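You operate a simulated robot arm through the tools that you are given. There is no shell and no other tool. Be economical: measure what you need, move in short steps, check, and stop when the job is done.

Carry out the task below with a simulated robot arm. There is one attempt and no reset: what you move stays moved.

TASK
Make room on the sideboard for the clear measuring jug. At the end: the clear measuring jug stands where the green watering can stood; the grey mended vase stands where the small gold tin stood; the small gold tin is on the white coaster; the green watering can from the sideboard is on the white side table; whatever was shut is shut again. Leave all else as you found it, and nothing knocked over.

It is judged by the outcome, as a careful person would: the job done as asked, and still so three seconds after it is handed in. It fails if anything else is knocked over, pushed out of place, dropped, spilled or broken.

THE ROBOT
A 7-joint arm with a two-finger parallel gripper, fixed in place. Base frame: the origin is at the foot of the arm, x ahead of it, y to its left, z up; the work surface is at about z = 800. Lengths are in mm, angles in degrees, forces in N, time in s.
With the tool pointing down near the work surface it reaches from about 300 to 700 mm from the base axis. Its first joint turns from -66.0 to 66.0 degrees. Payload 1.57 kg.
Tool frame: the origin (TCP) lies between the finger pads and is the grasp point; the fingertips stand 30 mm ahead of it; z points along the fingers, y is the line along which they close. The gripper opens to 110 mm. The fingers are 24 mm wide and 12 mm thick; the gripper's body (48 by 112 mm) begins 78 mm behind the TCP.
Orientation is that of the tool frame in the base frame, as [roll, pitch, yaw] about the fixed x, y, z axes, in that order (R = Rz(yaw) Ry(pitch) Rx(roll)). With the fingers straight down and closing along the base's y, the tool's x points along the base's -x, its y along +y and its z along -z.

THE INTERFACE
- The arm moves only by the tool arm_command. Its argument "motion" is a list of rows, each a list of 7 numbers: the shift along the tool's x, y, z in units of 400 mm (1.0 is 400 mm), then the turn, a rotation vector about the tool's x, y, z in units of 180 degrees (1.0 is 180 degrees), then the opening, from 0 (shut) to 1 (fully open). In form: [[dx, dy, dz, rx, ry, rz, fingers], ...]. A call has 1 to 12 rows; each row is the pose to reach, as a shift and turn from the pose commanded when the call began, along the tool's axes at that moment. A call with a number of a shift or a turn outside -1 to 1 is refused whole. A row lasts 0.2 s, in which the tool goes at most 50 mm and 8.6 degrees; a call with a longer step from one row to the next is refused whole, and so is a gripper value outside its range. A pose out of reach is approached as far as the arm can. The call stops where the force on the tool passes 40 N (or 10 N more than at its start, if that is more) or the arm is blocked; 0.2 s more then pass. The fingers move at their own pace (about 108 mm/s each) and stop on an object; they squeeze with about 43 N. The grip force told is the motor's: it shows also when the fingers shut on nothing. Time passes only in rows, and 0.2 s behind the last, so rows that repeat a pose let the fingers close. It gives the time, the measured TCP pose, the force on the tool (base axes), the opening and the grip force at its end, in the units of the frame above (readings bear some noise), and new pictures: "show" is both (left out), scene, wrist or none.
- Cameras (640 x 400 px; columns grow to the right, rows downward): "scene" is fixed at [170, -405.7, 1388]; the picture's right is [0.67, -0.74, 0.00], its down [-0.53, -0.48, -0.70] and it looks along [0.52, 0.46, -0.72] (base axes); focal length 320 px, centre (320, 200). "wrist" rides on the gripper at [-36, 0, -80] in the tool frame; the picture's right is [0.00, -1.00, 0.00], its down [0.97, 0.00, -0.24] and it looks along [0.24, 0.00, 0.97] (tool axes); focal length 218 px, centre (320, 200).
- probe_pixels(camera, pixels): for up to 12 pixels [column, row] of the newest picture of that camera ("zoom" is the newest enlarged one), the place [x, y, z] in the base frame of the surface seen there, good to about 2 mm. No time passes.
- zoom(camera, box): a new picture of the part [left, top, right, bottom] of that camera's present view, enlarged. No time passes.
- sign_off(): hands the job in; it is judged then, once.

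Work in short steps. Measure before you move; look again where a grasp or a placing could have gone wrong, and mend it. You have 80 turns and 120 pictures in all, the two below and enlarged ones among them. Open the gripper and draw the arm clear of the work before you hand the job in, unless the task says otherwise; then end with one line.

The tools are called after ">>>" by a JSON object that holds its "api" and its "payload". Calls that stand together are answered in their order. arm_command: Moves the arm, as the interface text tells. Its arguments: {"type":"object","properties":{"motion":{"type":"array","items":{"type":"array","items":{"type":"number"}}},"show":{"type":"string","enum":["both","scene","wrist","none"]}},"required":["motion"]} The other tools are called the same way: probe_pixels (camera, pixels) gives the place of the surface under pixels of a picture; zoom (camera, box) takes an enlarged picture of a part of a camera's view; sign_off () hands the job in.

At the start:

```text
clock: 0.0
tcp_pos: [358.1, 42.2, 1040.5]
orientation: [180.0, -0.1, 179.9]
wrist_force: [0.6, 0.5, 0.5]
width: 110.1
grasp_force: 0.1
```

scene: 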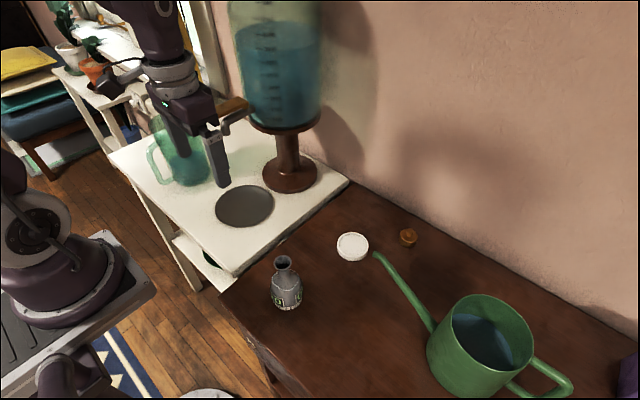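
wrist: 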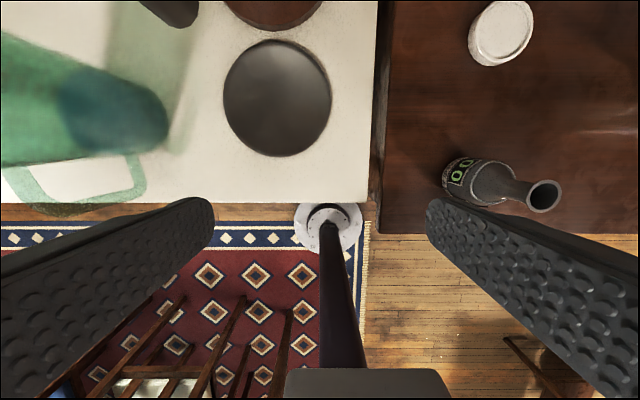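

The scene shows the jug (180,155), a dispenser (285,100), a dark disc (245,205), the vase (286,285), the white coaster (352,246), the tin (408,237) and the can (480,345). I'll enlarge and measure these.

>>> {"api": "zoom", "payload": {"camera": "scene", "box": [100, 80, 360, 280]}}

>>> {"api": "zoom", "payload": {"camera": "scene", "box": [240, 200, 640, 400]}}

>>> {"api": "probe_pixels", "payload": {"camera": "scene", "pixels": [[283, 261], [286, 305], [352, 246], [408, 232], [408, 243], [245, 205], [288, 180], [378, 255], [435, 330], [455, 300], [532, 350], [570, 385]]}}

>>> {"api": "probe_pixels", "payload": {"camera": "scene", "pixels": [[490, 345], [460, 385], [490, 297], [150, 160], [185, 183], [165, 120], [235, 105], [320, 300], [140, 170], [330, 185], [230, 270], [500, 390]]}}

```text
2.00 times, centred on (230, 180) of scene
```

zoom: 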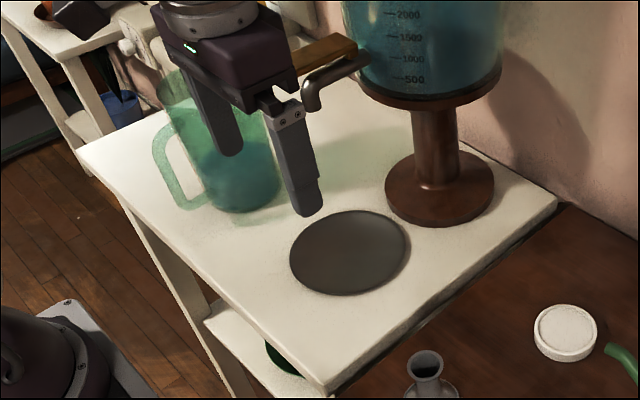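

```text
1.60 times, centred on (440, 300) of scene
```

zoom: 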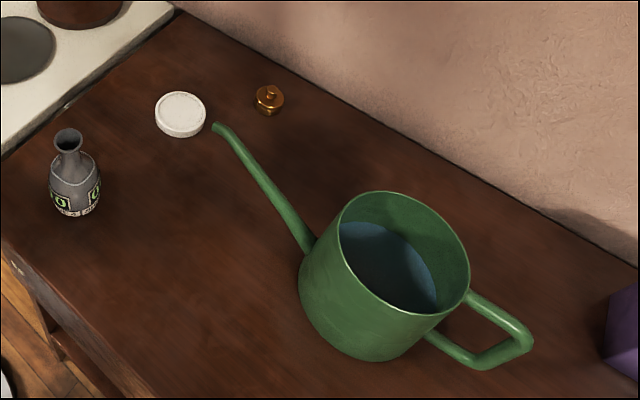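

```text
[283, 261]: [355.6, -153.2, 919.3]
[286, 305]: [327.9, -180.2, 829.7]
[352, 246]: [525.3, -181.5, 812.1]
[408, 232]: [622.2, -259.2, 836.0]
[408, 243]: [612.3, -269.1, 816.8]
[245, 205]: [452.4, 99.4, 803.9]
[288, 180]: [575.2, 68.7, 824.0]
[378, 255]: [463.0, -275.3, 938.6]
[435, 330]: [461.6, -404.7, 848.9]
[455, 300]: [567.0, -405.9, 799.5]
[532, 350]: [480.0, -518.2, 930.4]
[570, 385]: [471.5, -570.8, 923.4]
```

```text
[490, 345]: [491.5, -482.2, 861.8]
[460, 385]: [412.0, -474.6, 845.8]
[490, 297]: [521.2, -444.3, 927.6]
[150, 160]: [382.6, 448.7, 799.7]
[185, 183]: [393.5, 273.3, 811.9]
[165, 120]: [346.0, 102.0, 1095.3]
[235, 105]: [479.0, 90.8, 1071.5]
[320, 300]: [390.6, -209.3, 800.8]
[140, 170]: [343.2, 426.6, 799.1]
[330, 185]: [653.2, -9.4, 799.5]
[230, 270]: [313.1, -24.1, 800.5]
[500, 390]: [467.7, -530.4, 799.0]
```

I'll move clear of the dispenser and over the sideboard for a look at the tin, coaster and can from above.

>>> {"api": "arm_command", "payload": {"motion": [[0, -0.11, -0.03, 0, 0, 0, 1], [0, -0.22, -0.06, 0, 0, 0, 1], [0, -0.33, -0.09, 0, 0, 0, 1], [0, -0.44, -0.12, 0, 0, 0, 1], [0, -0.55, -0.15, 0, 0, 0, 1], [0, -0.66, -0.15, 0, 0, 0, 1], [-0.1, -0.72, -0.15, 0, 0, 0, 1], [-0.2, -0.75, -0.15, 0, 0, 0, 1], [-0.3, -0.75, -0.15, 0, 0, 0, 1], [-0.4, -0.75, -0.15, 0, 0, 0, 1], [-0.4, -0.75, -0.15, 0, 0, 0, 1]]}}

```text
clock: 2.4
tcp_pos: [519.2, -256.0, 1097.3]
orientation: [-180.0, 0.0, -179.9]
wrist_force: [-0.5, 1.1, 0.2]
width: 109.7
grasp_force: 0.0
```

scene: 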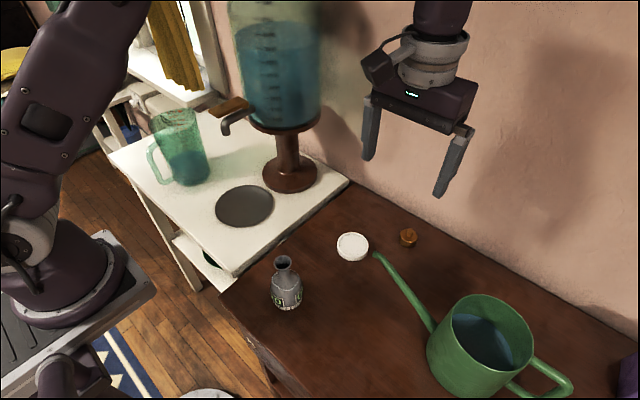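
wrist: 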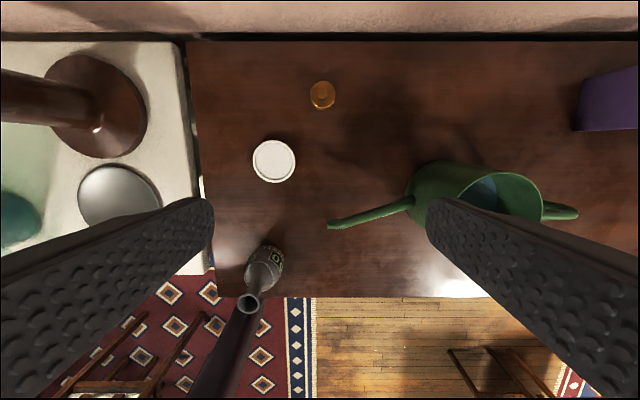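

The jug is now in plain sight at (180,150), so I'll enlarge and measure the jug, can, vase and tin.

>>> {"api": "zoom", "payload": {"camera": "scene", "box": [130, 80, 290, 230]}}

>>> {"api": "zoom", "payload": {"camera": "scene", "box": [250, 240, 330, 320]}}

>>> {"api": "probe_pixels", "payload": {"camera": "wrist", "pixels": [[322, 95], [310, 95], [335, 95], [322, 82], [322, 108], [274, 161], [253, 161], [295, 161], [274, 141], [274, 182], [330, 225], [410, 200]]}}

>>> {"api": "probe_pixels", "payload": {"camera": "scene", "pixels": [[476, 296], [449, 322], [455, 352], [505, 372], [530, 345], [515, 310], [565, 380], [535, 368], [545, 362], [570, 388], [520, 394], [481, 325]]}}

>>> {"api": "probe_pixels", "payload": {"camera": "scene", "pixels": [[155, 122], [205, 120], [178, 133], [180, 110], [150, 150], [155, 170], [168, 183], [190, 185], [208, 175], [185, 155], [225, 125], [230, 102]]}}

```text
2.67 times, centred on (210, 155) of scene
```

zoom: 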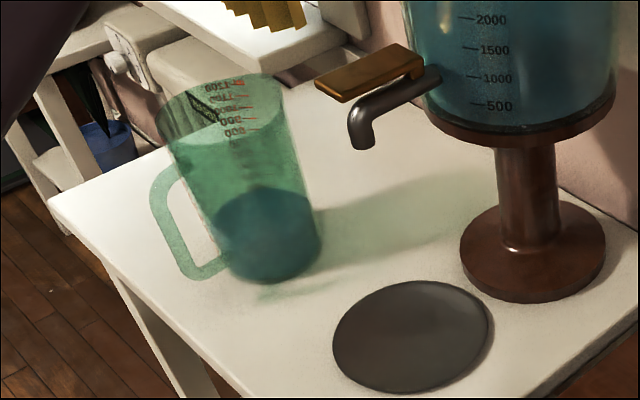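

```text
5.00 times, centred on (290, 280) of scene
```

zoom: 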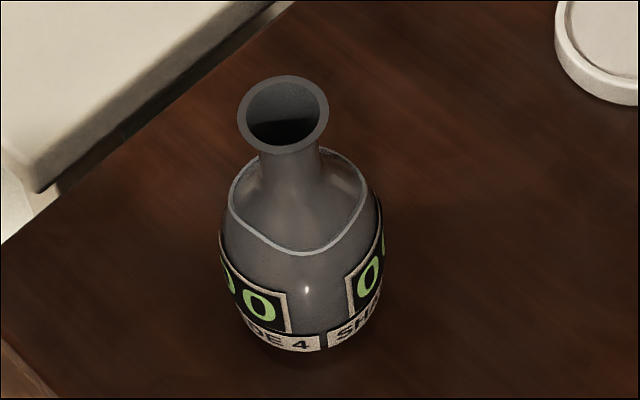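

```text
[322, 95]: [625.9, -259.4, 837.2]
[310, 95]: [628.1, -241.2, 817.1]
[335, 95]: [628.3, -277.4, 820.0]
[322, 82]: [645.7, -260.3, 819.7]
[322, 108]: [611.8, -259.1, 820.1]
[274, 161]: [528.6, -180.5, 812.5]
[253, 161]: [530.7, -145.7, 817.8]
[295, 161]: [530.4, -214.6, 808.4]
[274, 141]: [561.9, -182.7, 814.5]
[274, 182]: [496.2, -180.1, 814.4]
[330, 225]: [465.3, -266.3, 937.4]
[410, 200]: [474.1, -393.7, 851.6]
```

```text
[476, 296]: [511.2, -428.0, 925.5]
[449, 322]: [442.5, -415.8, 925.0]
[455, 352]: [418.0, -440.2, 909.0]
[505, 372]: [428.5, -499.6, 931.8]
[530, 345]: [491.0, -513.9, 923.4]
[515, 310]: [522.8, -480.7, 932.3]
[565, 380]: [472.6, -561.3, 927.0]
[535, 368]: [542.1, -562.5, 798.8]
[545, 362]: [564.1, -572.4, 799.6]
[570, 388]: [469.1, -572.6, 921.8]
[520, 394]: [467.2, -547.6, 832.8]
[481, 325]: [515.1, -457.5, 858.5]
```

```text
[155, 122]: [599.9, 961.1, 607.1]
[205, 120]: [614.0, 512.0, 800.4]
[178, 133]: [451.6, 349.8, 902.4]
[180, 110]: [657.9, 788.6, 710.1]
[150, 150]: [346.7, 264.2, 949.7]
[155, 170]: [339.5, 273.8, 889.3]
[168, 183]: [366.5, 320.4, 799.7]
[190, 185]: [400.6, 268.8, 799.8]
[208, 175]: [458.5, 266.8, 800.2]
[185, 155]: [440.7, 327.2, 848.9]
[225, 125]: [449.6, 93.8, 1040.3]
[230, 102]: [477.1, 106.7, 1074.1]
```

The vase has a glued seam around its shoulder, so I'll hold it below that. First the tin: I'll go above it at (628,-259) and check alignment.

>>> {"api": "arm_command", "payload": {"motion": [[-0.1, -0.005, 0, 0, 0, 0, 0.7], [-0.2, -0.005, 0.05, 0, 0, 0, 0.6], [-0.275, -0.005, 0.12, 0, 0, 0, 0.6], [-0.275, -0.005, 0.24, 0, 0, 0, 0.6], [-0.275, -0.005, 0.36, 0, 0, 0, 0.6], [-0.275, -0.005, 0.46, 0, 0, 0, 0.6], [-0.275, -0.005, 0.54, 0, 0, 0, 0.6], [-0.275, -0.005, 0.54, 0, 0, 0, 0.6]]}}

```text
clock: 4.2
tcp_pos: [627.3, -258.5, 885.6]
orientation: [180.0, -0.1, -180.0]
wrist_force: [0.6, -0.6, 0.5]
width: 66.0
grasp_force: 0.1
out of reach, approached as far as the arm can: row 3, 4
```

scene: 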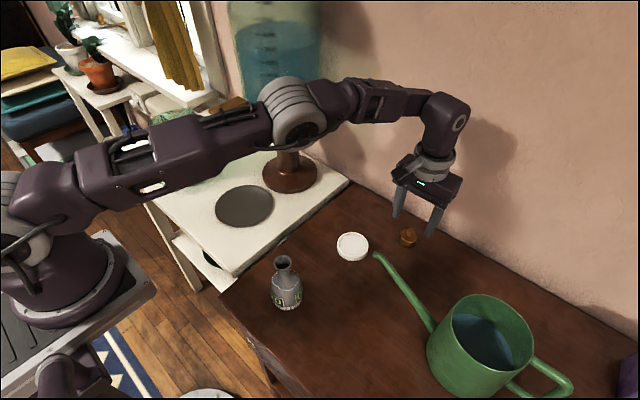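
wrist: 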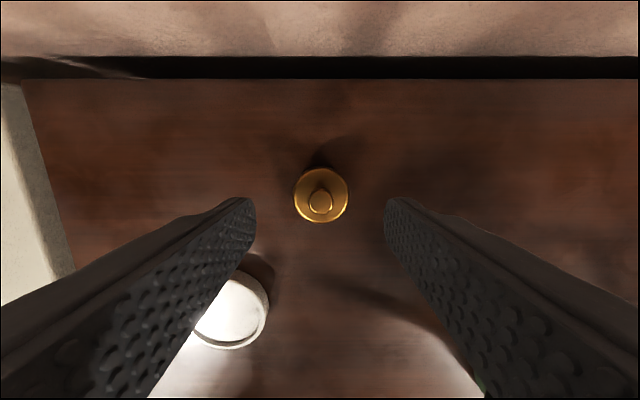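

The tin is centred between the fingers at (320,195). I'll refine its centre and height.

>>> {"api": "probe_pixels", "payload": {"camera": "wrist", "pixels": [[320, 203], [296, 190], [345, 190], [320, 171], [320, 218], [305, 200], [335, 180], [320, 230]]}}

>>> {"api": "zoom", "payload": {"camera": "scene", "box": [380, 210, 440, 260]}}

```text
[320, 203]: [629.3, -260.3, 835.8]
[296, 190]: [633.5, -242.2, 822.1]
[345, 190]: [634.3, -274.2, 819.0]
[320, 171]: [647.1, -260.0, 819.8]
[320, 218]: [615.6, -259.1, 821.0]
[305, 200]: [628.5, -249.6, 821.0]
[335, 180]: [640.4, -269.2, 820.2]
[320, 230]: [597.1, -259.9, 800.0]
```

```text
8.00 times, centred on (410, 235) of scene
```

zoom: 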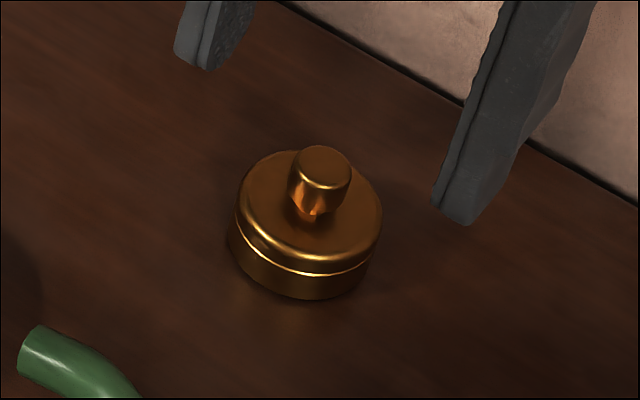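

I'll descend to the tin (tips about 3 mm above the surface), close and lift a little.

>>> {"api": "arm_command", "payload": {"motion": [[-0.006, 0, 0.07, 0, 0, 0, 0.6], [-0.006, 0, 0.129, 0, 0, 0, 0.6], [-0.006, 0, 0.129, 0, 0, 0, 0.6], [-0.006, 0, 0.129, 0, 0, 0, 0.2], [-0.006, 0, 0.129, 0, 0, 0, 0.2], [-0.006, 0, 0.129, 0, 0, 0, 0.2], [-0.006, 0, 0.06, 0, 0, 0, 0.2], [-0.006, 0, 0.0, 0, 0, 0, 0.2], [-0.006, 0, 0.0, 0, 0, 0, 0.2]]}}

```text
clock: 6.2
tcp_pos: [627.5, -258.7, 885.5]
orientation: [-180.0, 0.1, -180.0]
wrist_force: [-0.1, -0.4, -0.6]
width: 22.2
grasp_force: 0.0
```

scene: 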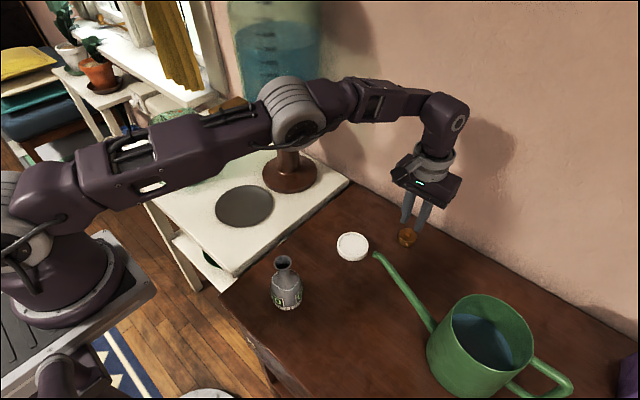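
wrist: 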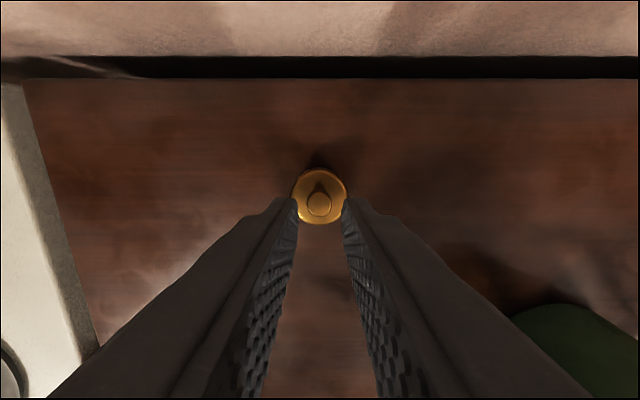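

The fingers slipped off or missed: width 22 and the tin is still on the table. I'll retry, and read the grip before lifting.

>>> {"api": "arm_command", "payload": {"motion": [[0, 0, 0, 0, 0, 0, 0.6], [0, 0, 0, 0, 0, 0, 0.6], [0, 0, 0.07, 0, 0, 0, 0.6], [0, 0, 0.13, 0, 0, 0, 0.6], [0, 0, 0.132, 0, 0, 0, 0.6]]}}

```text
clock: 7.4
tcp_pos: [630.1, -258.6, 832.7]
orientation: [-180.0, 0.0, 179.9]
wrist_force: [-0.6, -0.2, 0.3]
width: 65.8
grasp_force: 0.2
```

scene: 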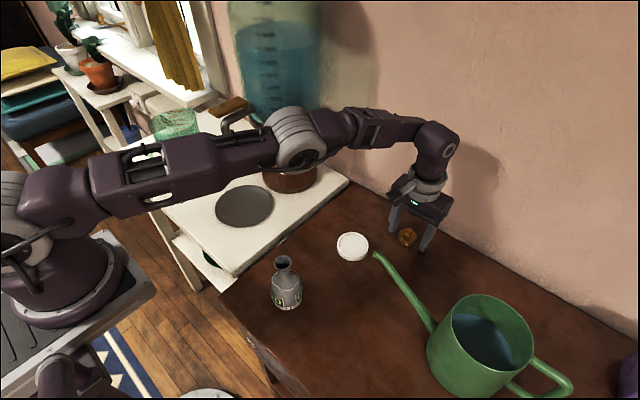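
wrist: 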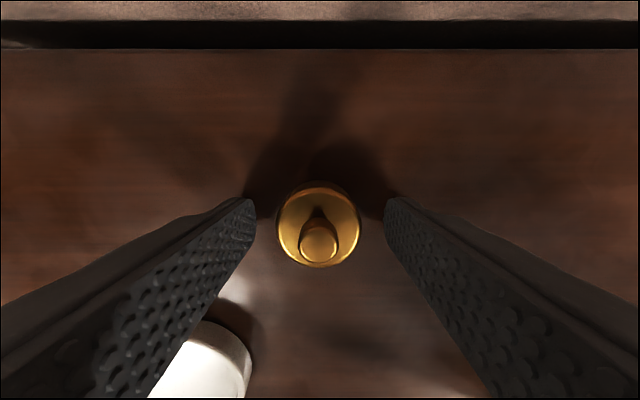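

>>> {"api": "arm_command", "payload": {"motion": [[0, 0, 0, 0, 0, 0, 0.25], [0, 0, 0, 0, 0, 0, 0], [0, 0, 0, 0, 0, 0, 0], [0, 0, 0, 0, 0, 0, 0]]}}

```text
clock: 8.4
tcp_pos: [630.3, -259.3, 832.0]
orientation: [180.0, 0.0, 180.0]
wrist_force: [-0.2, -0.2, -0.2]
width: 38.5
grasp_force: 42.6
```

scene: 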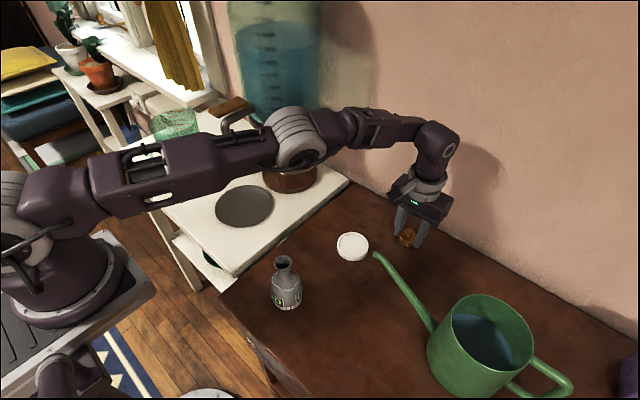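
wrist: 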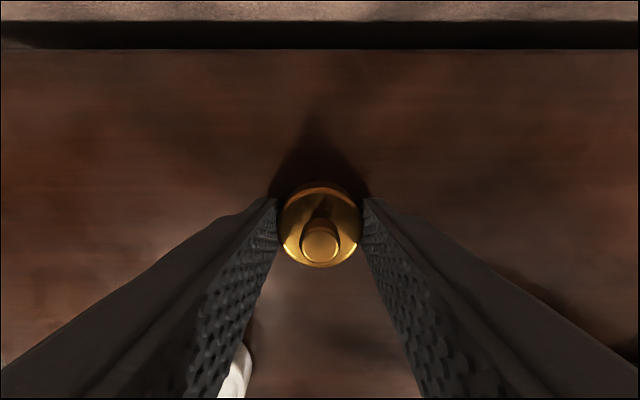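

Gripped at 38.5 mm. I'll lift slowly by 20 mm and check.

>>> {"api": "arm_command", "payload": {"motion": [[0, 0, -0.015, 0, 0, 0, 0], [0, 0, -0.03, 0, 0, 0, 0], [0, 0, -0.05, 0, 0, 0, 0]], "show": "wrist"}}

```text
clock: 9.2
tcp_pos: [630.5, -258.8, 851.0]
orientation: [180.0, 0.0, 179.9]
wrist_force: [-0.8, -0.8, -0.2]
width: 38.6
grasp_force: 42.7
```

wrist: 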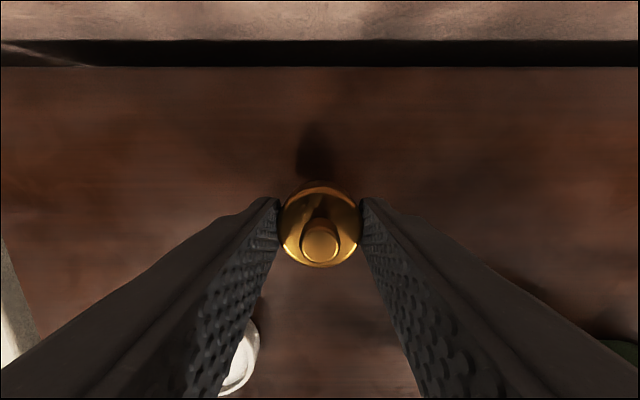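

Held. I'll carry it to above the coaster at (529,-180).

>>> {"api": "arm_command", "payload": {"motion": [[0, 0, -0.06, 0, 0, 0, 0], [0.06, 0.05, -0.1, 0, 0, 0, 0], [0.13, 0.1, -0.1, 0, 0, 0, 0], [0.2, 0.16, -0.1, 0, 0, 0, 0], [0.253, 0.198, -0.1, 0, 0, 0, 0], [0.253, 0.198, -0.1, 0, 0, 0, 0]]}}

>>> {"api": "zoom", "payload": {"camera": "scene", "box": [310, 190, 410, 270]}}

>>> {"api": "probe_pixels", "payload": {"camera": "zoom", "pixels": [[170, 370], [180, 400], [260, 460], [300, 470], [360, 420], [376, 380], [250, 380], [262, 440]]}}

```text
clock: 10.6
tcp_pos: [528.4, -179.5, 889.6]
orientation: [-180.0, -0.1, 179.9]
wrist_force: [-0.2, 0.6, -0.2]
width: 38.8
grasp_force: 43.4
```

scene: 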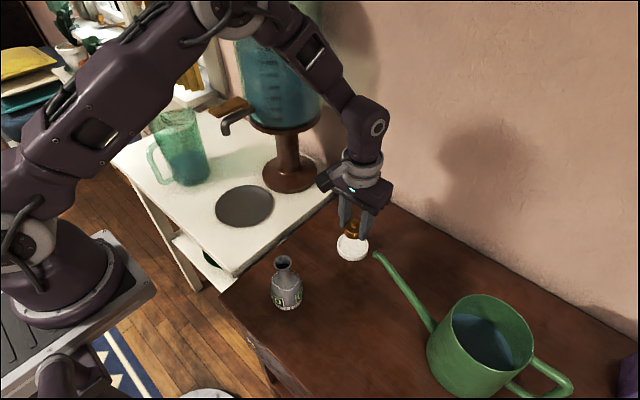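
wrist: 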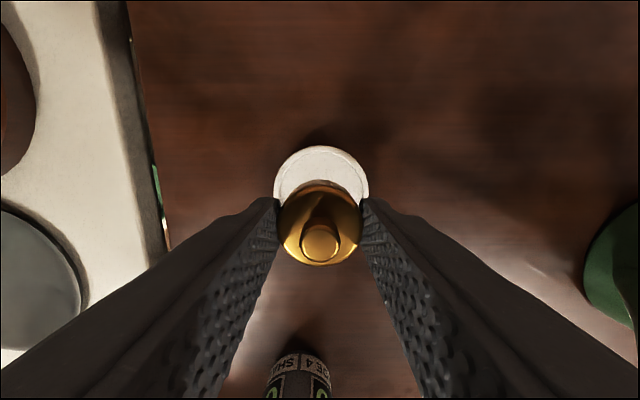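

```text
5.00 times, centred on (360, 230) of scene
```

zoom: 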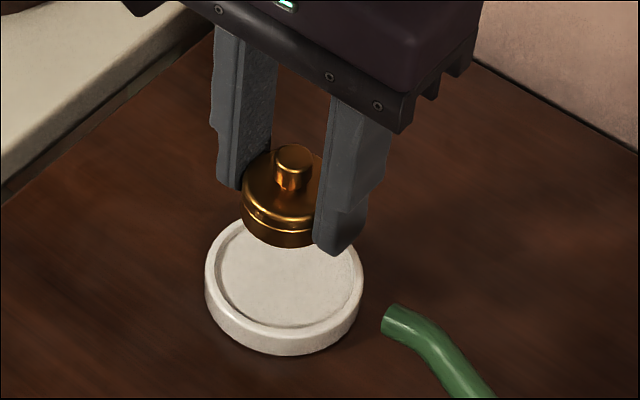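

```text
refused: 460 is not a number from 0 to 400
```

>>> {"api": "probe_pixels", "payload": {"camera": "zoom", "pixels": [[210, 270], [222, 300], [270, 325], [300, 332], [350, 300], [357, 265], [275, 290], [240, 225], [330, 290], [230, 260]]}}

```text
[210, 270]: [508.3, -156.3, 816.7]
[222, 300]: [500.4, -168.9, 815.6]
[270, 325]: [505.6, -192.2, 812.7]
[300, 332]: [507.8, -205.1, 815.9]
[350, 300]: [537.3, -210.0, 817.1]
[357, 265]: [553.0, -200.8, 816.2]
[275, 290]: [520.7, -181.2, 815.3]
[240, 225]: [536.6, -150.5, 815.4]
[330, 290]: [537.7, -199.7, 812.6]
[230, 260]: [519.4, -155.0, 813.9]
```

Recess is at z≈813, rim ≈816; I lower to TCP z≈847, release and rise.

>>> {"api": "arm_command", "payload": {"motion": [[0, 0, 0.06, 0, 0, 0, 0], [0, 0, 0.1, 0, 0, 0, 0], [0, 0, 0.112, 0, 0, 0, 0], [0, 0, 0.112, 0, 0, 0, 0], [0, 0, 0.112, 0, 0, 0, 0.5], [0, 0, 0.112, 0, 0, 0, 0.5], [0, 0, 0.05, 0, 0, 0, 0.5], [0, 0, -0.05, 0, 0, 0, 0.6], [0, 0, -0.15, 0, 0, 0, 1], [0, 0, -0.25, 0, 0, 0, 1], [0, 0, -0.3, 0, 0, 0, 1]]}}

>>> {"api": "zoom", "payload": {"camera": "scene", "box": [310, 190, 410, 270]}}

```text
clock: 13.0
tcp_pos: [528.2, -180.2, 1013.0]
orientation: [-180.0, 0.0, -180.0]
wrist_force: [0.0, -0.6, 0.2]
width: 109.9
grasp_force: 0.1
```

scene: 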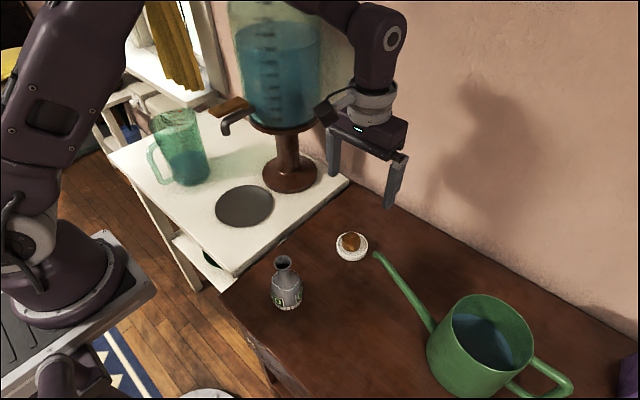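
wrist: 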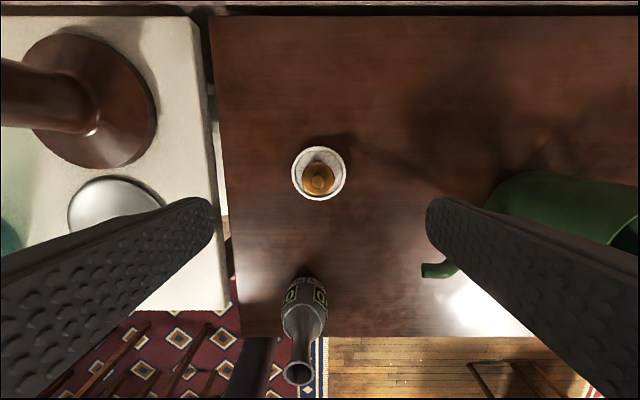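

```text
5.00 times, centred on (360, 230) of scene
```

zoom: 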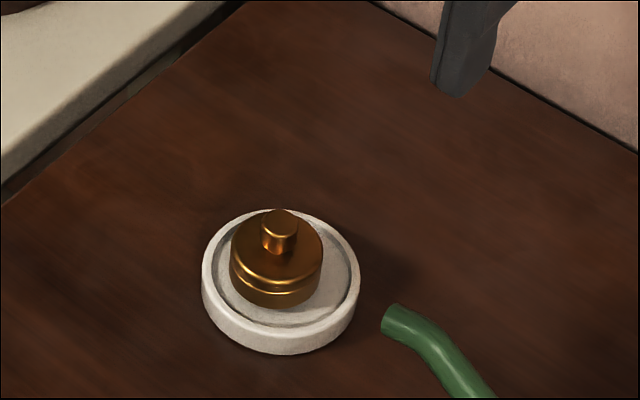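

The tin sits flat on the coaster. Now I measure the vase: seam height, body width, and rim.

>>> {"api": "zoom", "payload": {"camera": "scene", "box": [250, 240, 330, 320]}}

>>> {"api": "probe_pixels", "payload": {"camera": "zoom", "pixels": [[283, 85], [283, 148], [242, 112], [325, 112], [300, 252], [232, 200], [366, 180], [223, 250], [380, 240], [300, 300], [245, 325], [375, 310]]}}

>>> {"api": "probe_pixels", "payload": {"camera": "wrist", "pixels": [[298, 362], [298, 384], [284, 372], [313, 372], [303, 278], [283, 310], [326, 310], [303, 335]]}}

```text
5.00 times, centred on (290, 280) of scene
```

zoom: 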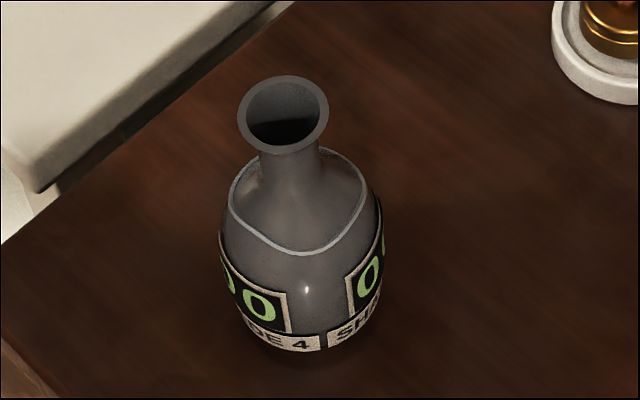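

```text
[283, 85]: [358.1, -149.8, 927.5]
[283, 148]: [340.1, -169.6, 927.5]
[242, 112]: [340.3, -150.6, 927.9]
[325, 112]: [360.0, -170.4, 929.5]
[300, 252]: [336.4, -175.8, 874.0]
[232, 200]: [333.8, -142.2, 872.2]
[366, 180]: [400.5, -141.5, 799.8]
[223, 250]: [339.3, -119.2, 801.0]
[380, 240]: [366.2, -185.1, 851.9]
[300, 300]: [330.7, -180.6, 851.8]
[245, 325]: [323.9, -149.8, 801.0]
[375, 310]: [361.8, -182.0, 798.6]
```

```text
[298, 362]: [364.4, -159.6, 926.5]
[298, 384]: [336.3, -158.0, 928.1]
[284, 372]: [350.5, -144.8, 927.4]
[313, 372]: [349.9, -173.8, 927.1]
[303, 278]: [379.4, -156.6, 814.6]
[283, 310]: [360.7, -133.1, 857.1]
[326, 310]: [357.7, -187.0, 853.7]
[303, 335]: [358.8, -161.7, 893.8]
```

Rim is at z 928, centre (350,-160), seam z≈873, bulge Ø≈57 near z 850. I'll straddle it from above with the TCP at z 857 (5 mm of clearance under the gripper body), first going over it to check centring.

>>> {"api": "arm_command", "payload": {"motion": [[0.11, 0.013, 0, 0, 0, 0, 1], [0.22, 0.025, 0, 0, 0, 0, 1], [0.33, 0.038, 0, 0, 0, 0, 1], [0.42, 0.051, 0, 0, 0, 0, 1], [0.4475, 0.051, 0.05, 0, 0, 0, 1], [0.4475, 0.051, 0.12, 0, 0, 0, 1], [0.4475, 0.051, 0.12, 0, 0, 0, 1]]}}

```text
clock: 14.6
tcp_pos: [351.8, -159.6, 966.5]
orientation: [-179.9, 0.0, -180.0]
wrist_force: [0.4, -0.1, 0.1]
width: 110.2
grasp_force: 0.1
```

scene: 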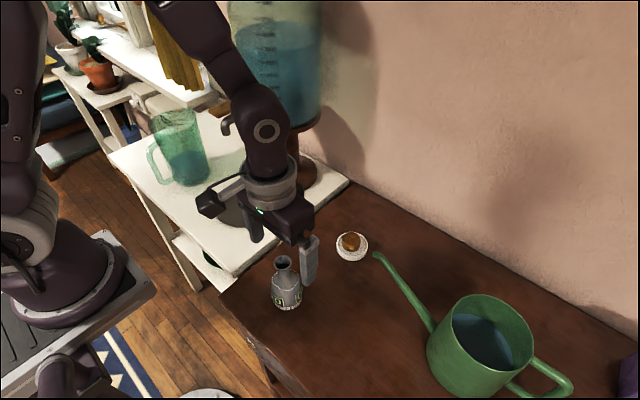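
wrist: 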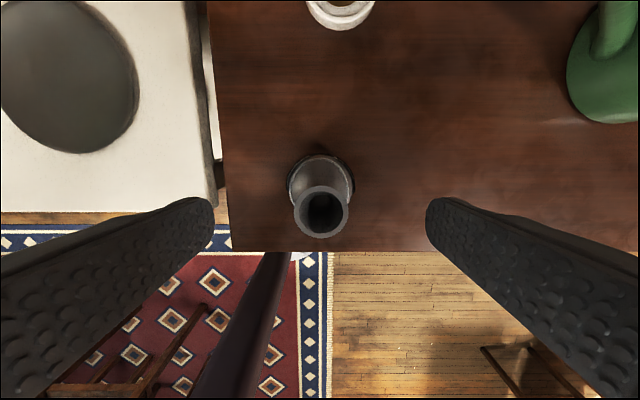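

>>> {"api": "probe_pixels", "payload": {"camera": "wrist", "pixels": [[297, 212], [345, 212], [321, 190], [321, 234], [290, 185], [353, 185], [321, 157]]}}

```text
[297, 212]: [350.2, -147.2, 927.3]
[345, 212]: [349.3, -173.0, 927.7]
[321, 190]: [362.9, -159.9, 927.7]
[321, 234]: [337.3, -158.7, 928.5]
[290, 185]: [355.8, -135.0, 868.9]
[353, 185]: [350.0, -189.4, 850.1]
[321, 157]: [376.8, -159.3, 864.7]
```

Centred. Lowering to z 857 and closing on the lower body.

>>> {"api": "arm_command", "payload": {"motion": [[0, 0, 0.1, 0, 0, 0, 1], [0, 0, 0.2, 0, 0, 0, 1], [0, 0, 0.267, 0, 0, 0, 1], [0, 0, 0.267, 0, 0, 0, 0.6], [0, 0, 0.267, 0, 0, 0, 0.4], [0, 0, 0.267, 0, 0, 0, 0], [0, 0, 0.267, 0, 0, 0, 0]]}}

>>> {"api": "zoom", "payload": {"camera": "scene", "box": [240, 200, 340, 320]}}

```text
clock: 16.2
tcp_pos: [353.7, -159.6, 856.7]
orientation: [-180.0, 0.0, -180.0]
wrist_force: [0.6, -0.3, -0.5]
width: 57.4
grasp_force: 42.9
```

scene: 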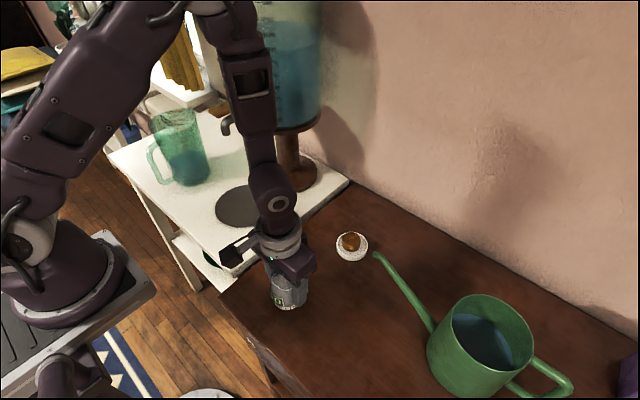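
wrist: 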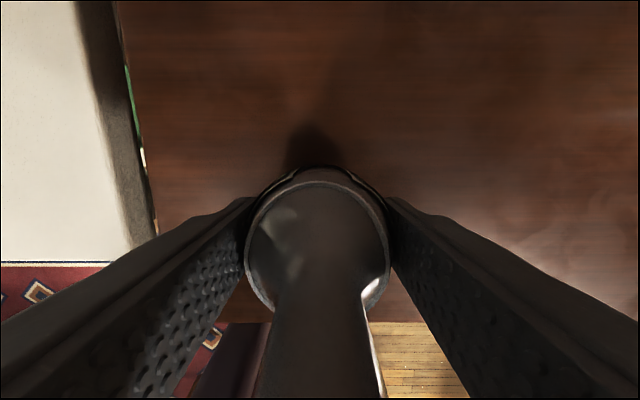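

```text
3.33 times, centred on (290, 260) of scene
```

zoom: 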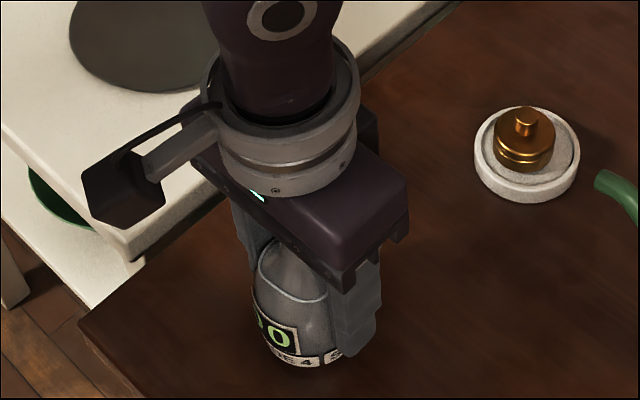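

Held at 57.4 mm below the seam. I lift 68 mm and carry over the coaster line, clear of the spout, to above the tin's old spot.

>>> {"api": "arm_command", "payload": {"motion": [[0, 0, -0.06, 0, 0, 0, 0], [0, 0, -0.17, 0, 0, 0, 0], [-0.1, -0.01, -0.17, 0, 0, 0, 0], [-0.2, -0.02, -0.17, 0, 0, 0, 0], [-0.3, -0.04, -0.17, 0, 0, 0, 0], [-0.4, -0.045, -0.17, 0, 0, 0, 0], [-0.5, -0.05, -0.17, 0, 0, 0, 0], [-0.57, -0.1, -0.17, 0, 0, 0, 0], [-0.63, -0.17, -0.17, 0, 0, 0, 0], [-0.68, -0.2475, -0.17, 0, 0, 0, 0], [-0.705, -0.2475, -0.17, 0, 0, 0, 0], [-0.705, -0.2475, -0.17, 0, 0, 0, 0]]}}

```text
clock: 18.8
tcp_pos: [633.6, -260.1, 923.8]
orientation: [-180.0, -0.2, 180.0]
wrist_force: [-0.3, -0.7, -1.5]
width: 56.9
grasp_force: 42.8
```

scene: 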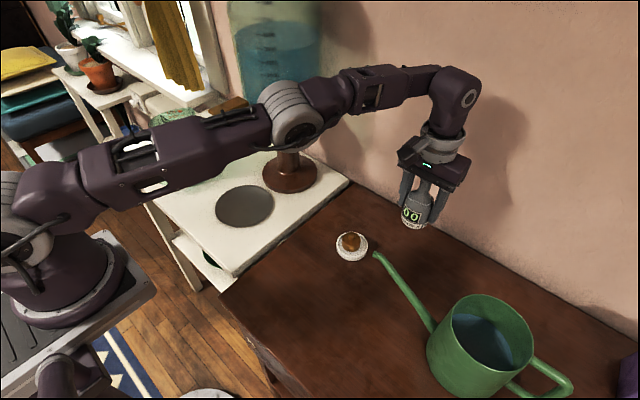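
wrist: 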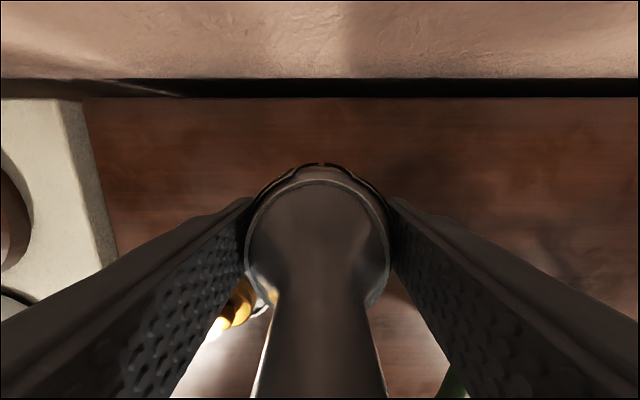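

Lowering to set the vase down (TCP z 858), releasing, then rising.

>>> {"api": "arm_command", "payload": {"motion": [[0, 0, 0.08, 0, 0, 0, 0], [0, 0, 0.14, 0, 0, 0, 0], [0, 0, 0.16, 0, 0, 0, 0], [0, 0, 0.1685, 0, 0, 0, 0], [0, 0, 0.1685, 0, 0, 0, 0], [0, 0, 0.1685, 0, 0, 0, 0.7], [0, 0, 0.1685, 0, 0, 0, 1], [0, 0, 0.1685, 0, 0, 0, 1], [0, 0, 0.06, 0, 0, 0, 1], [0, 0, -0.04, 0, 0, 0, 1], [0, 0, -0.085, 0, 0, 0, 1]]}}

```text
clock: 21.2
tcp_pos: [630.5, -259.5, 960.2]
orientation: [180.0, 0.0, 180.0]
wrist_force: [0.2, -0.1, 0.4]
width: 110.1
grasp_force: 0.0
```

scene: 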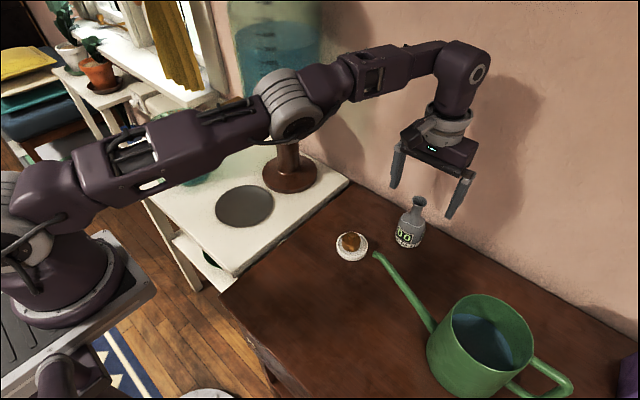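
wrist: 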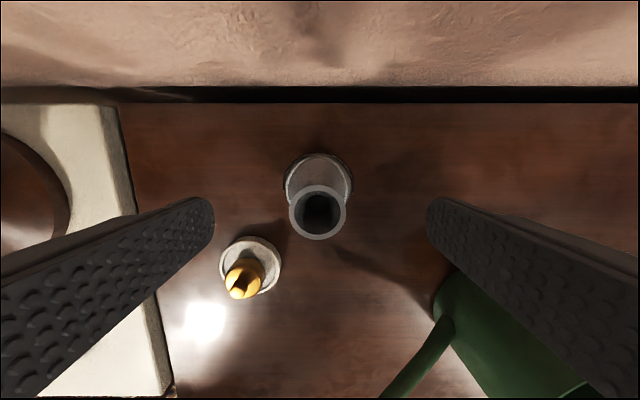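

Vase stands upright on the tin's old spot. Next I move above the can for a good look.

>>> {"api": "arm_command", "payload": {"motion": [[0.07, 0, -0.07, 0, 0, 0, 1], [0.14, 0, -0.15, 0, 0, 0, 1], [0.22, 0, -0.22, 0, 0, 0, 1], [0.3, -0.05, -0.28, 0, 0, 0, 1], [0.36, -0.15, -0.3, 0, 0, 0, 1], [0.4, -0.26, -0.3, 0, 0, 0, 1], [0.4, -0.36, -0.3, 0, 0, 0, 1], [0.4, -0.4, -0.3, 0, 0, 0, 1], [0.4, -0.4, -0.3, 0, 0, 0, 1]]}}

```text
clock: 23.2
tcp_pos: [470.7, -419.2, 1079.3]
orientation: [179.9, 0.0, 179.8]
wrist_force: [0.2, -0.1, -0.7]
width: 110.0
grasp_force: 0.1
```

scene: 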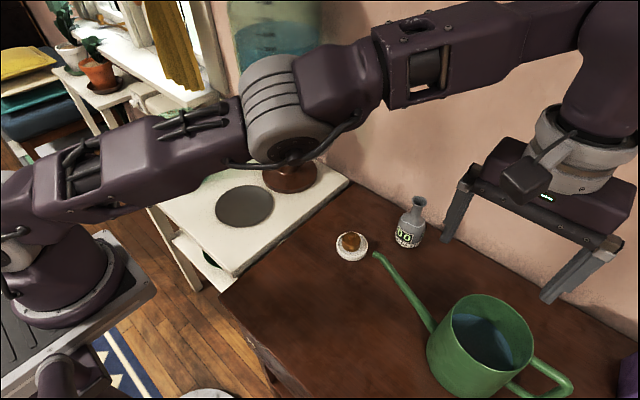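
wrist: 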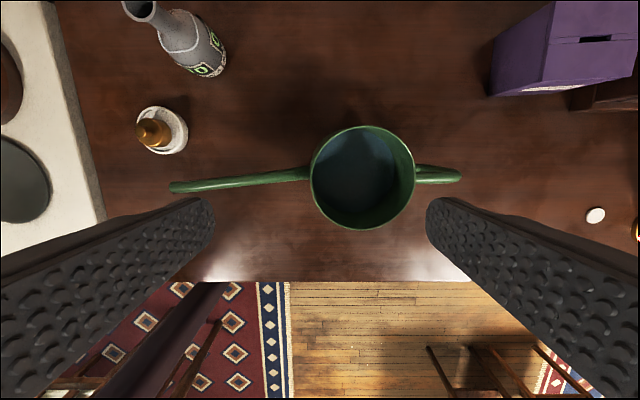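

>>> {"api": "probe_pixels", "payload": {"camera": "wrist", "pixels": [[313, 182], [413, 182], [362, 127], [362, 228], [355, 175], [440, 174], [457, 176], [175, 187], [300, 175], [240, 182], [420, 170], [327, 215]]}}

>>> {"api": "zoom", "payload": {"camera": "wrist", "box": [290, 110, 480, 240]}}

>>> {"api": "zoom", "payload": {"camera": "scene", "box": [400, 280, 600, 400]}}

```text
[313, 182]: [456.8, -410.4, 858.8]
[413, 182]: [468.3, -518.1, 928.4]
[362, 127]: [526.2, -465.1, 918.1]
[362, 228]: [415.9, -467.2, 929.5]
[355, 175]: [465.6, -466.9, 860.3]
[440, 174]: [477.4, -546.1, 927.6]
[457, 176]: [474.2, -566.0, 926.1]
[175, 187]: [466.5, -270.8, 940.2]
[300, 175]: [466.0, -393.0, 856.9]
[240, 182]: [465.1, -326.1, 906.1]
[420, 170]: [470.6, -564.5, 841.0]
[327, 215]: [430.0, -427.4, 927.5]
```

```text
3.08 times, centred on (385, 175) of wrist
```

zoom: 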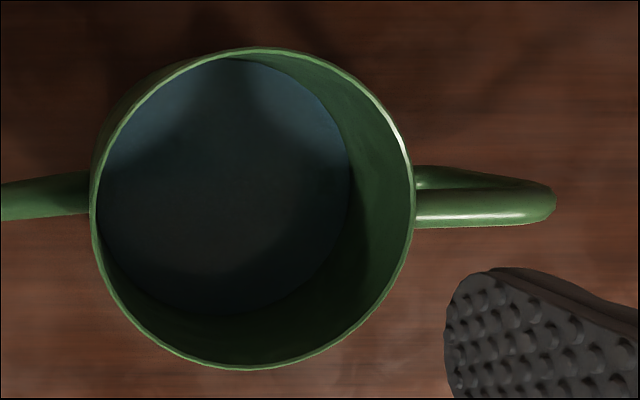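

```text
3.20 times, centred on (500, 340) of scene
```

zoom: 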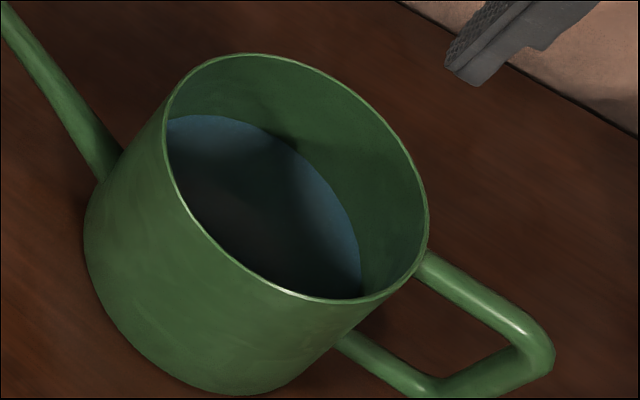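

Can: centre ≈ (470,-466), Ø≈110 (too wide to straddle), rim z 930, water z 860 – I'll hold it by the rim wall. Before moving it I need to see the jug and side table from above, so I go there via x≈330, clear of the tap.

>>> {"api": "arm_command", "payload": {"motion": [[0.05, 0.09, -0.02, 0, 0, 0, 1], [0.1, 0.19, -0.03, 0, 0, 0, 1], [0.16, 0.29, -0.03, 0, 0, 0, 1], [0.22, 0.39, -0.03, 0, 0, 0, 1], [0.28, 0.49, -0.03, 0, 0, 0, 1], [0.34, 0.59, -0.03, 0, 0, 0, 1], [0.38, 0.7, -0.03, 0, 0, 0, 1], [0.38, 0.81, -0.03, 0, 0, 0, 1], [0.38, 0.92, -0.03, 0, 0, 0, 1], [0.38, 1.0, -0.03, 0, 0, 0, 1]], "show": "none"}}

>>> {"api": "arm_command", "payload": {"motion": [[0, 0.11, 0, 0, 0, 0, 1], [0, 0.22, 0, 0, 0, 0, 1], [0, 0.33, 0, 0, 0, 0, 1], [0, 0.44, 0, 0, 0, 0, 1], [0, 0.55, 0, 0, 0, 0, 1], [-0.1, 0.6, -0.02, 0, 0, 0, 1], [-0.15, 0.63, -0.04, 0, 0, 0, 1], [-0.15, 0.63, -0.04, 0, 0, 0, 1]]}}

```text
clock: 25.4
tcp_pos: [318.6, -18.2, 1088.1]
orientation: [-180.0, 0.1, -180.0]
wrist_force: [-1.0, -0.1, 0.0]
width: 109.9
grasp_force: 0.1
```

```text
clock: 27.2
tcp_pos: [380.5, 234.2, 1108.5]
orientation: [180.0, 0.0, 179.9]
wrist_force: [0.2, 0.3, 0.5]
width: 110.0
grasp_force: 0.0
```

scene: 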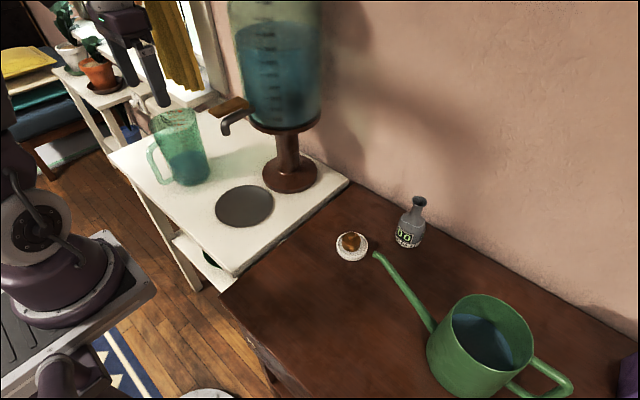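
wrist: 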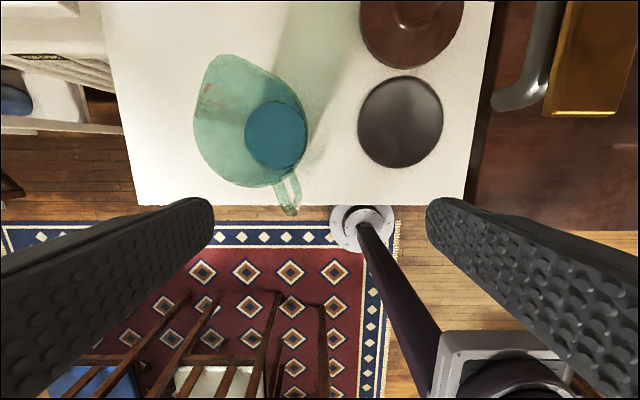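

>>> {"api": "zoom", "payload": {"camera": "wrist", "box": [160, 30, 340, 230]}}

>>> {"api": "probe_pixels", "payload": {"camera": "wrist", "pixels": [[215, 57], [196, 120], [225, 175], [262, 186], [293, 100], [280, 135], [288, 195], [290, 212], [306, 135], [135, 200], [120, 100], [465, 200]]}}

>>> {"api": "probe_pixels", "payload": {"camera": "wrist", "pixels": [[100, 10], [300, 205], [400, 120], [362, 40], [440, 40], [520, 100], [550, 110], [620, 110], [230, 120], [250, 70], [210, 150], [270, 75]]}}

>>> {"api": "zoom", "payload": {"camera": "scene", "box": [130, 80, 290, 230]}}

```text
2.00 times, centred on (250, 130) of wrist
```

zoom: 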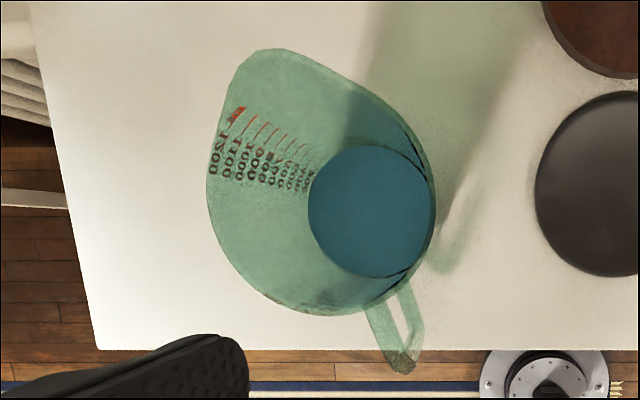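

```text
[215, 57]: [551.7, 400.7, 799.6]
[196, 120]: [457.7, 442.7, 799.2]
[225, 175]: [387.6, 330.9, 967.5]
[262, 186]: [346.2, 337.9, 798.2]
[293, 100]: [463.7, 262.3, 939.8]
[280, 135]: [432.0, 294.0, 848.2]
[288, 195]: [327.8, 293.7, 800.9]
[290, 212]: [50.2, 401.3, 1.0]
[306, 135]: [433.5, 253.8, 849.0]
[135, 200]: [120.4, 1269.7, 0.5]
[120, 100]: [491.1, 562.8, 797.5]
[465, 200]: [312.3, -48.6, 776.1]
```

```text
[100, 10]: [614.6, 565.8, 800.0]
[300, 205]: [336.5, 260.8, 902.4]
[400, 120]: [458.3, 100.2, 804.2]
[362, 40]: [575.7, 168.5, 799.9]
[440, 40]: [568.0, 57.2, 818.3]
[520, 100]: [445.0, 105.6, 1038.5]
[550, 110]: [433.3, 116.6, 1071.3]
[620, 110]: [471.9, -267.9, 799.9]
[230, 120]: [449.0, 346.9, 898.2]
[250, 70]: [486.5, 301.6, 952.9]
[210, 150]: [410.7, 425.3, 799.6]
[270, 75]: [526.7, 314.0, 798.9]
```

```text
2.67 times, centred on (210, 155) of scene
```

zoom: 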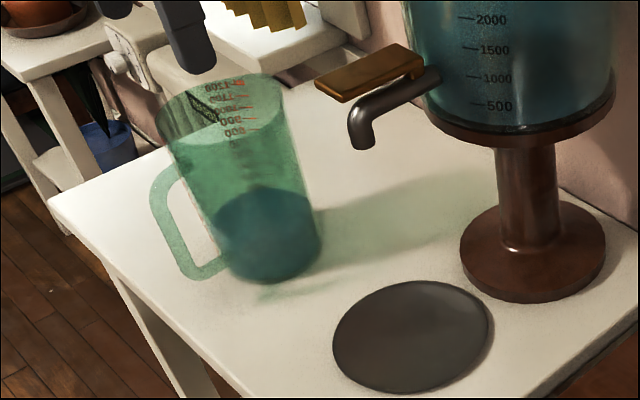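

Jug: axis ≈ (434,302), rim z≈967, handle toward about 203°, lip toward +x+y. The table has a free spot at about (585,300) behind the jug for the can. I return to the can by the same route, turning the tool 45° for a wall grip at the can's (431,-426) rim point.

>>> {"api": "arm_command", "payload": {"motion": [[0.1, -0.05, 0, 0, 0, 0, 1], [0.15, -0.15, 0, 0, 0, 0, 1], [0.15, -0.27, 0, 0, 0, 0, 1], [0.15, -0.39, 0, 0, 0, 0, 1], [0.15, -0.51, 0, 0, 0, 0, 1], [0.15, -0.63, 0, 0, 0, 0, 1], [0.15, -0.75, 0, 0, 0, 0, 1], [0.14, -0.87, 0, 0, 0, 0, 1], [0.1, -0.98, 0, 0, 0, 0, 1], [0.08, -1.0, 0, 0, 0, 0, 1]], "show": "none"}}

>>> {"api": "arm_command", "payload": {"motion": [[-0.03, -0.08, 0, 0, 0, -0.04, 1], [-0.07, -0.18, 0, 0, 0, -0.08, 1], [-0.1, -0.28, 0, 0, 0, -0.12, 0.8], [-0.13, -0.38, 0.02, 0, 0, -0.16, 0.6], [-0.17, -0.48, 0.05, 0, 0, -0.2, 0.45], [-0.19, -0.56, 0.1, 0, 0, -0.23, 0.45], [-0.20875, -0.6475, 0.15, 0, 0, -0.25, 0.45], [-0.20875, -0.6475, 0.24, 0, 0, -0.25, 0.45], [-0.20875, -0.6475, 0.3, 0, 0, -0.25, 0.45], [-0.20875, -0.6475, 0.3, 0, 0, -0.25, 0.45]]}}

```text
clock: 29.4
tcp_pos: [349.1, -165.3, 1107.0]
orientation: [-180.0, 0.0, 180.0]
wrist_force: [0.0, -0.1, 0.0]
width: 110.0
grasp_force: 0.1
```

```text
clock: 31.6
tcp_pos: [433.0, -424.2, 985.2]
orientation: [179.9, -0.1, -135.0]
wrist_force: [0.1, 0.3, -0.3]
width: 49.6
grasp_force: 0.0
```

scene: 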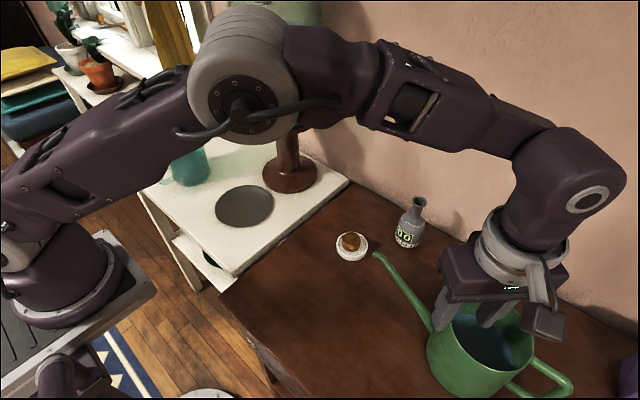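
wrist: 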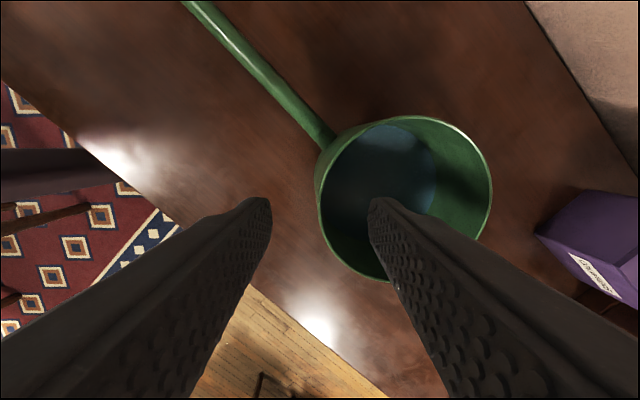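

The rim wall is between the fingers at about (319,205). I'll check the exact rim location.

>>> {"api": "probe_pixels", "payload": {"camera": "wrist", "pixels": [[319, 195], [320, 215], [325, 235], [320, 175], [490, 195], [440, 118], [340, 140], [316, 190]]}}

>>> {"api": "zoom", "payload": {"camera": "wrist", "box": [240, 140, 400, 300]}}

```text
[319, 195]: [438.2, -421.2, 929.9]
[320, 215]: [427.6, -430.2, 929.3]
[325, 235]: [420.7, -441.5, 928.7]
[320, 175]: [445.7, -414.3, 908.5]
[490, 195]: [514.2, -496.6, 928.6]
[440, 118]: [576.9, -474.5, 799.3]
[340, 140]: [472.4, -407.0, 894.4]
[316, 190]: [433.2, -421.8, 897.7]
```

```text
2.50 times, centred on (320, 220) of wrist
```

zoom: 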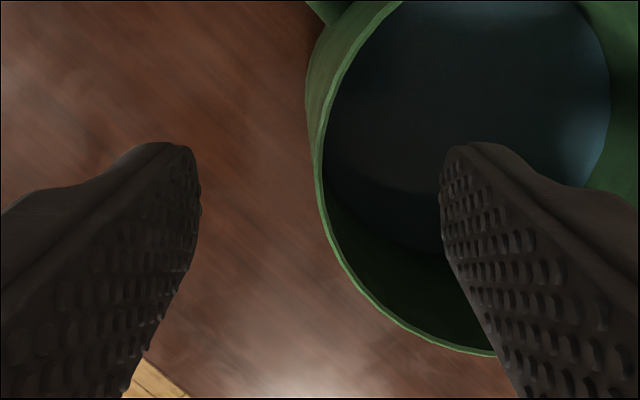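

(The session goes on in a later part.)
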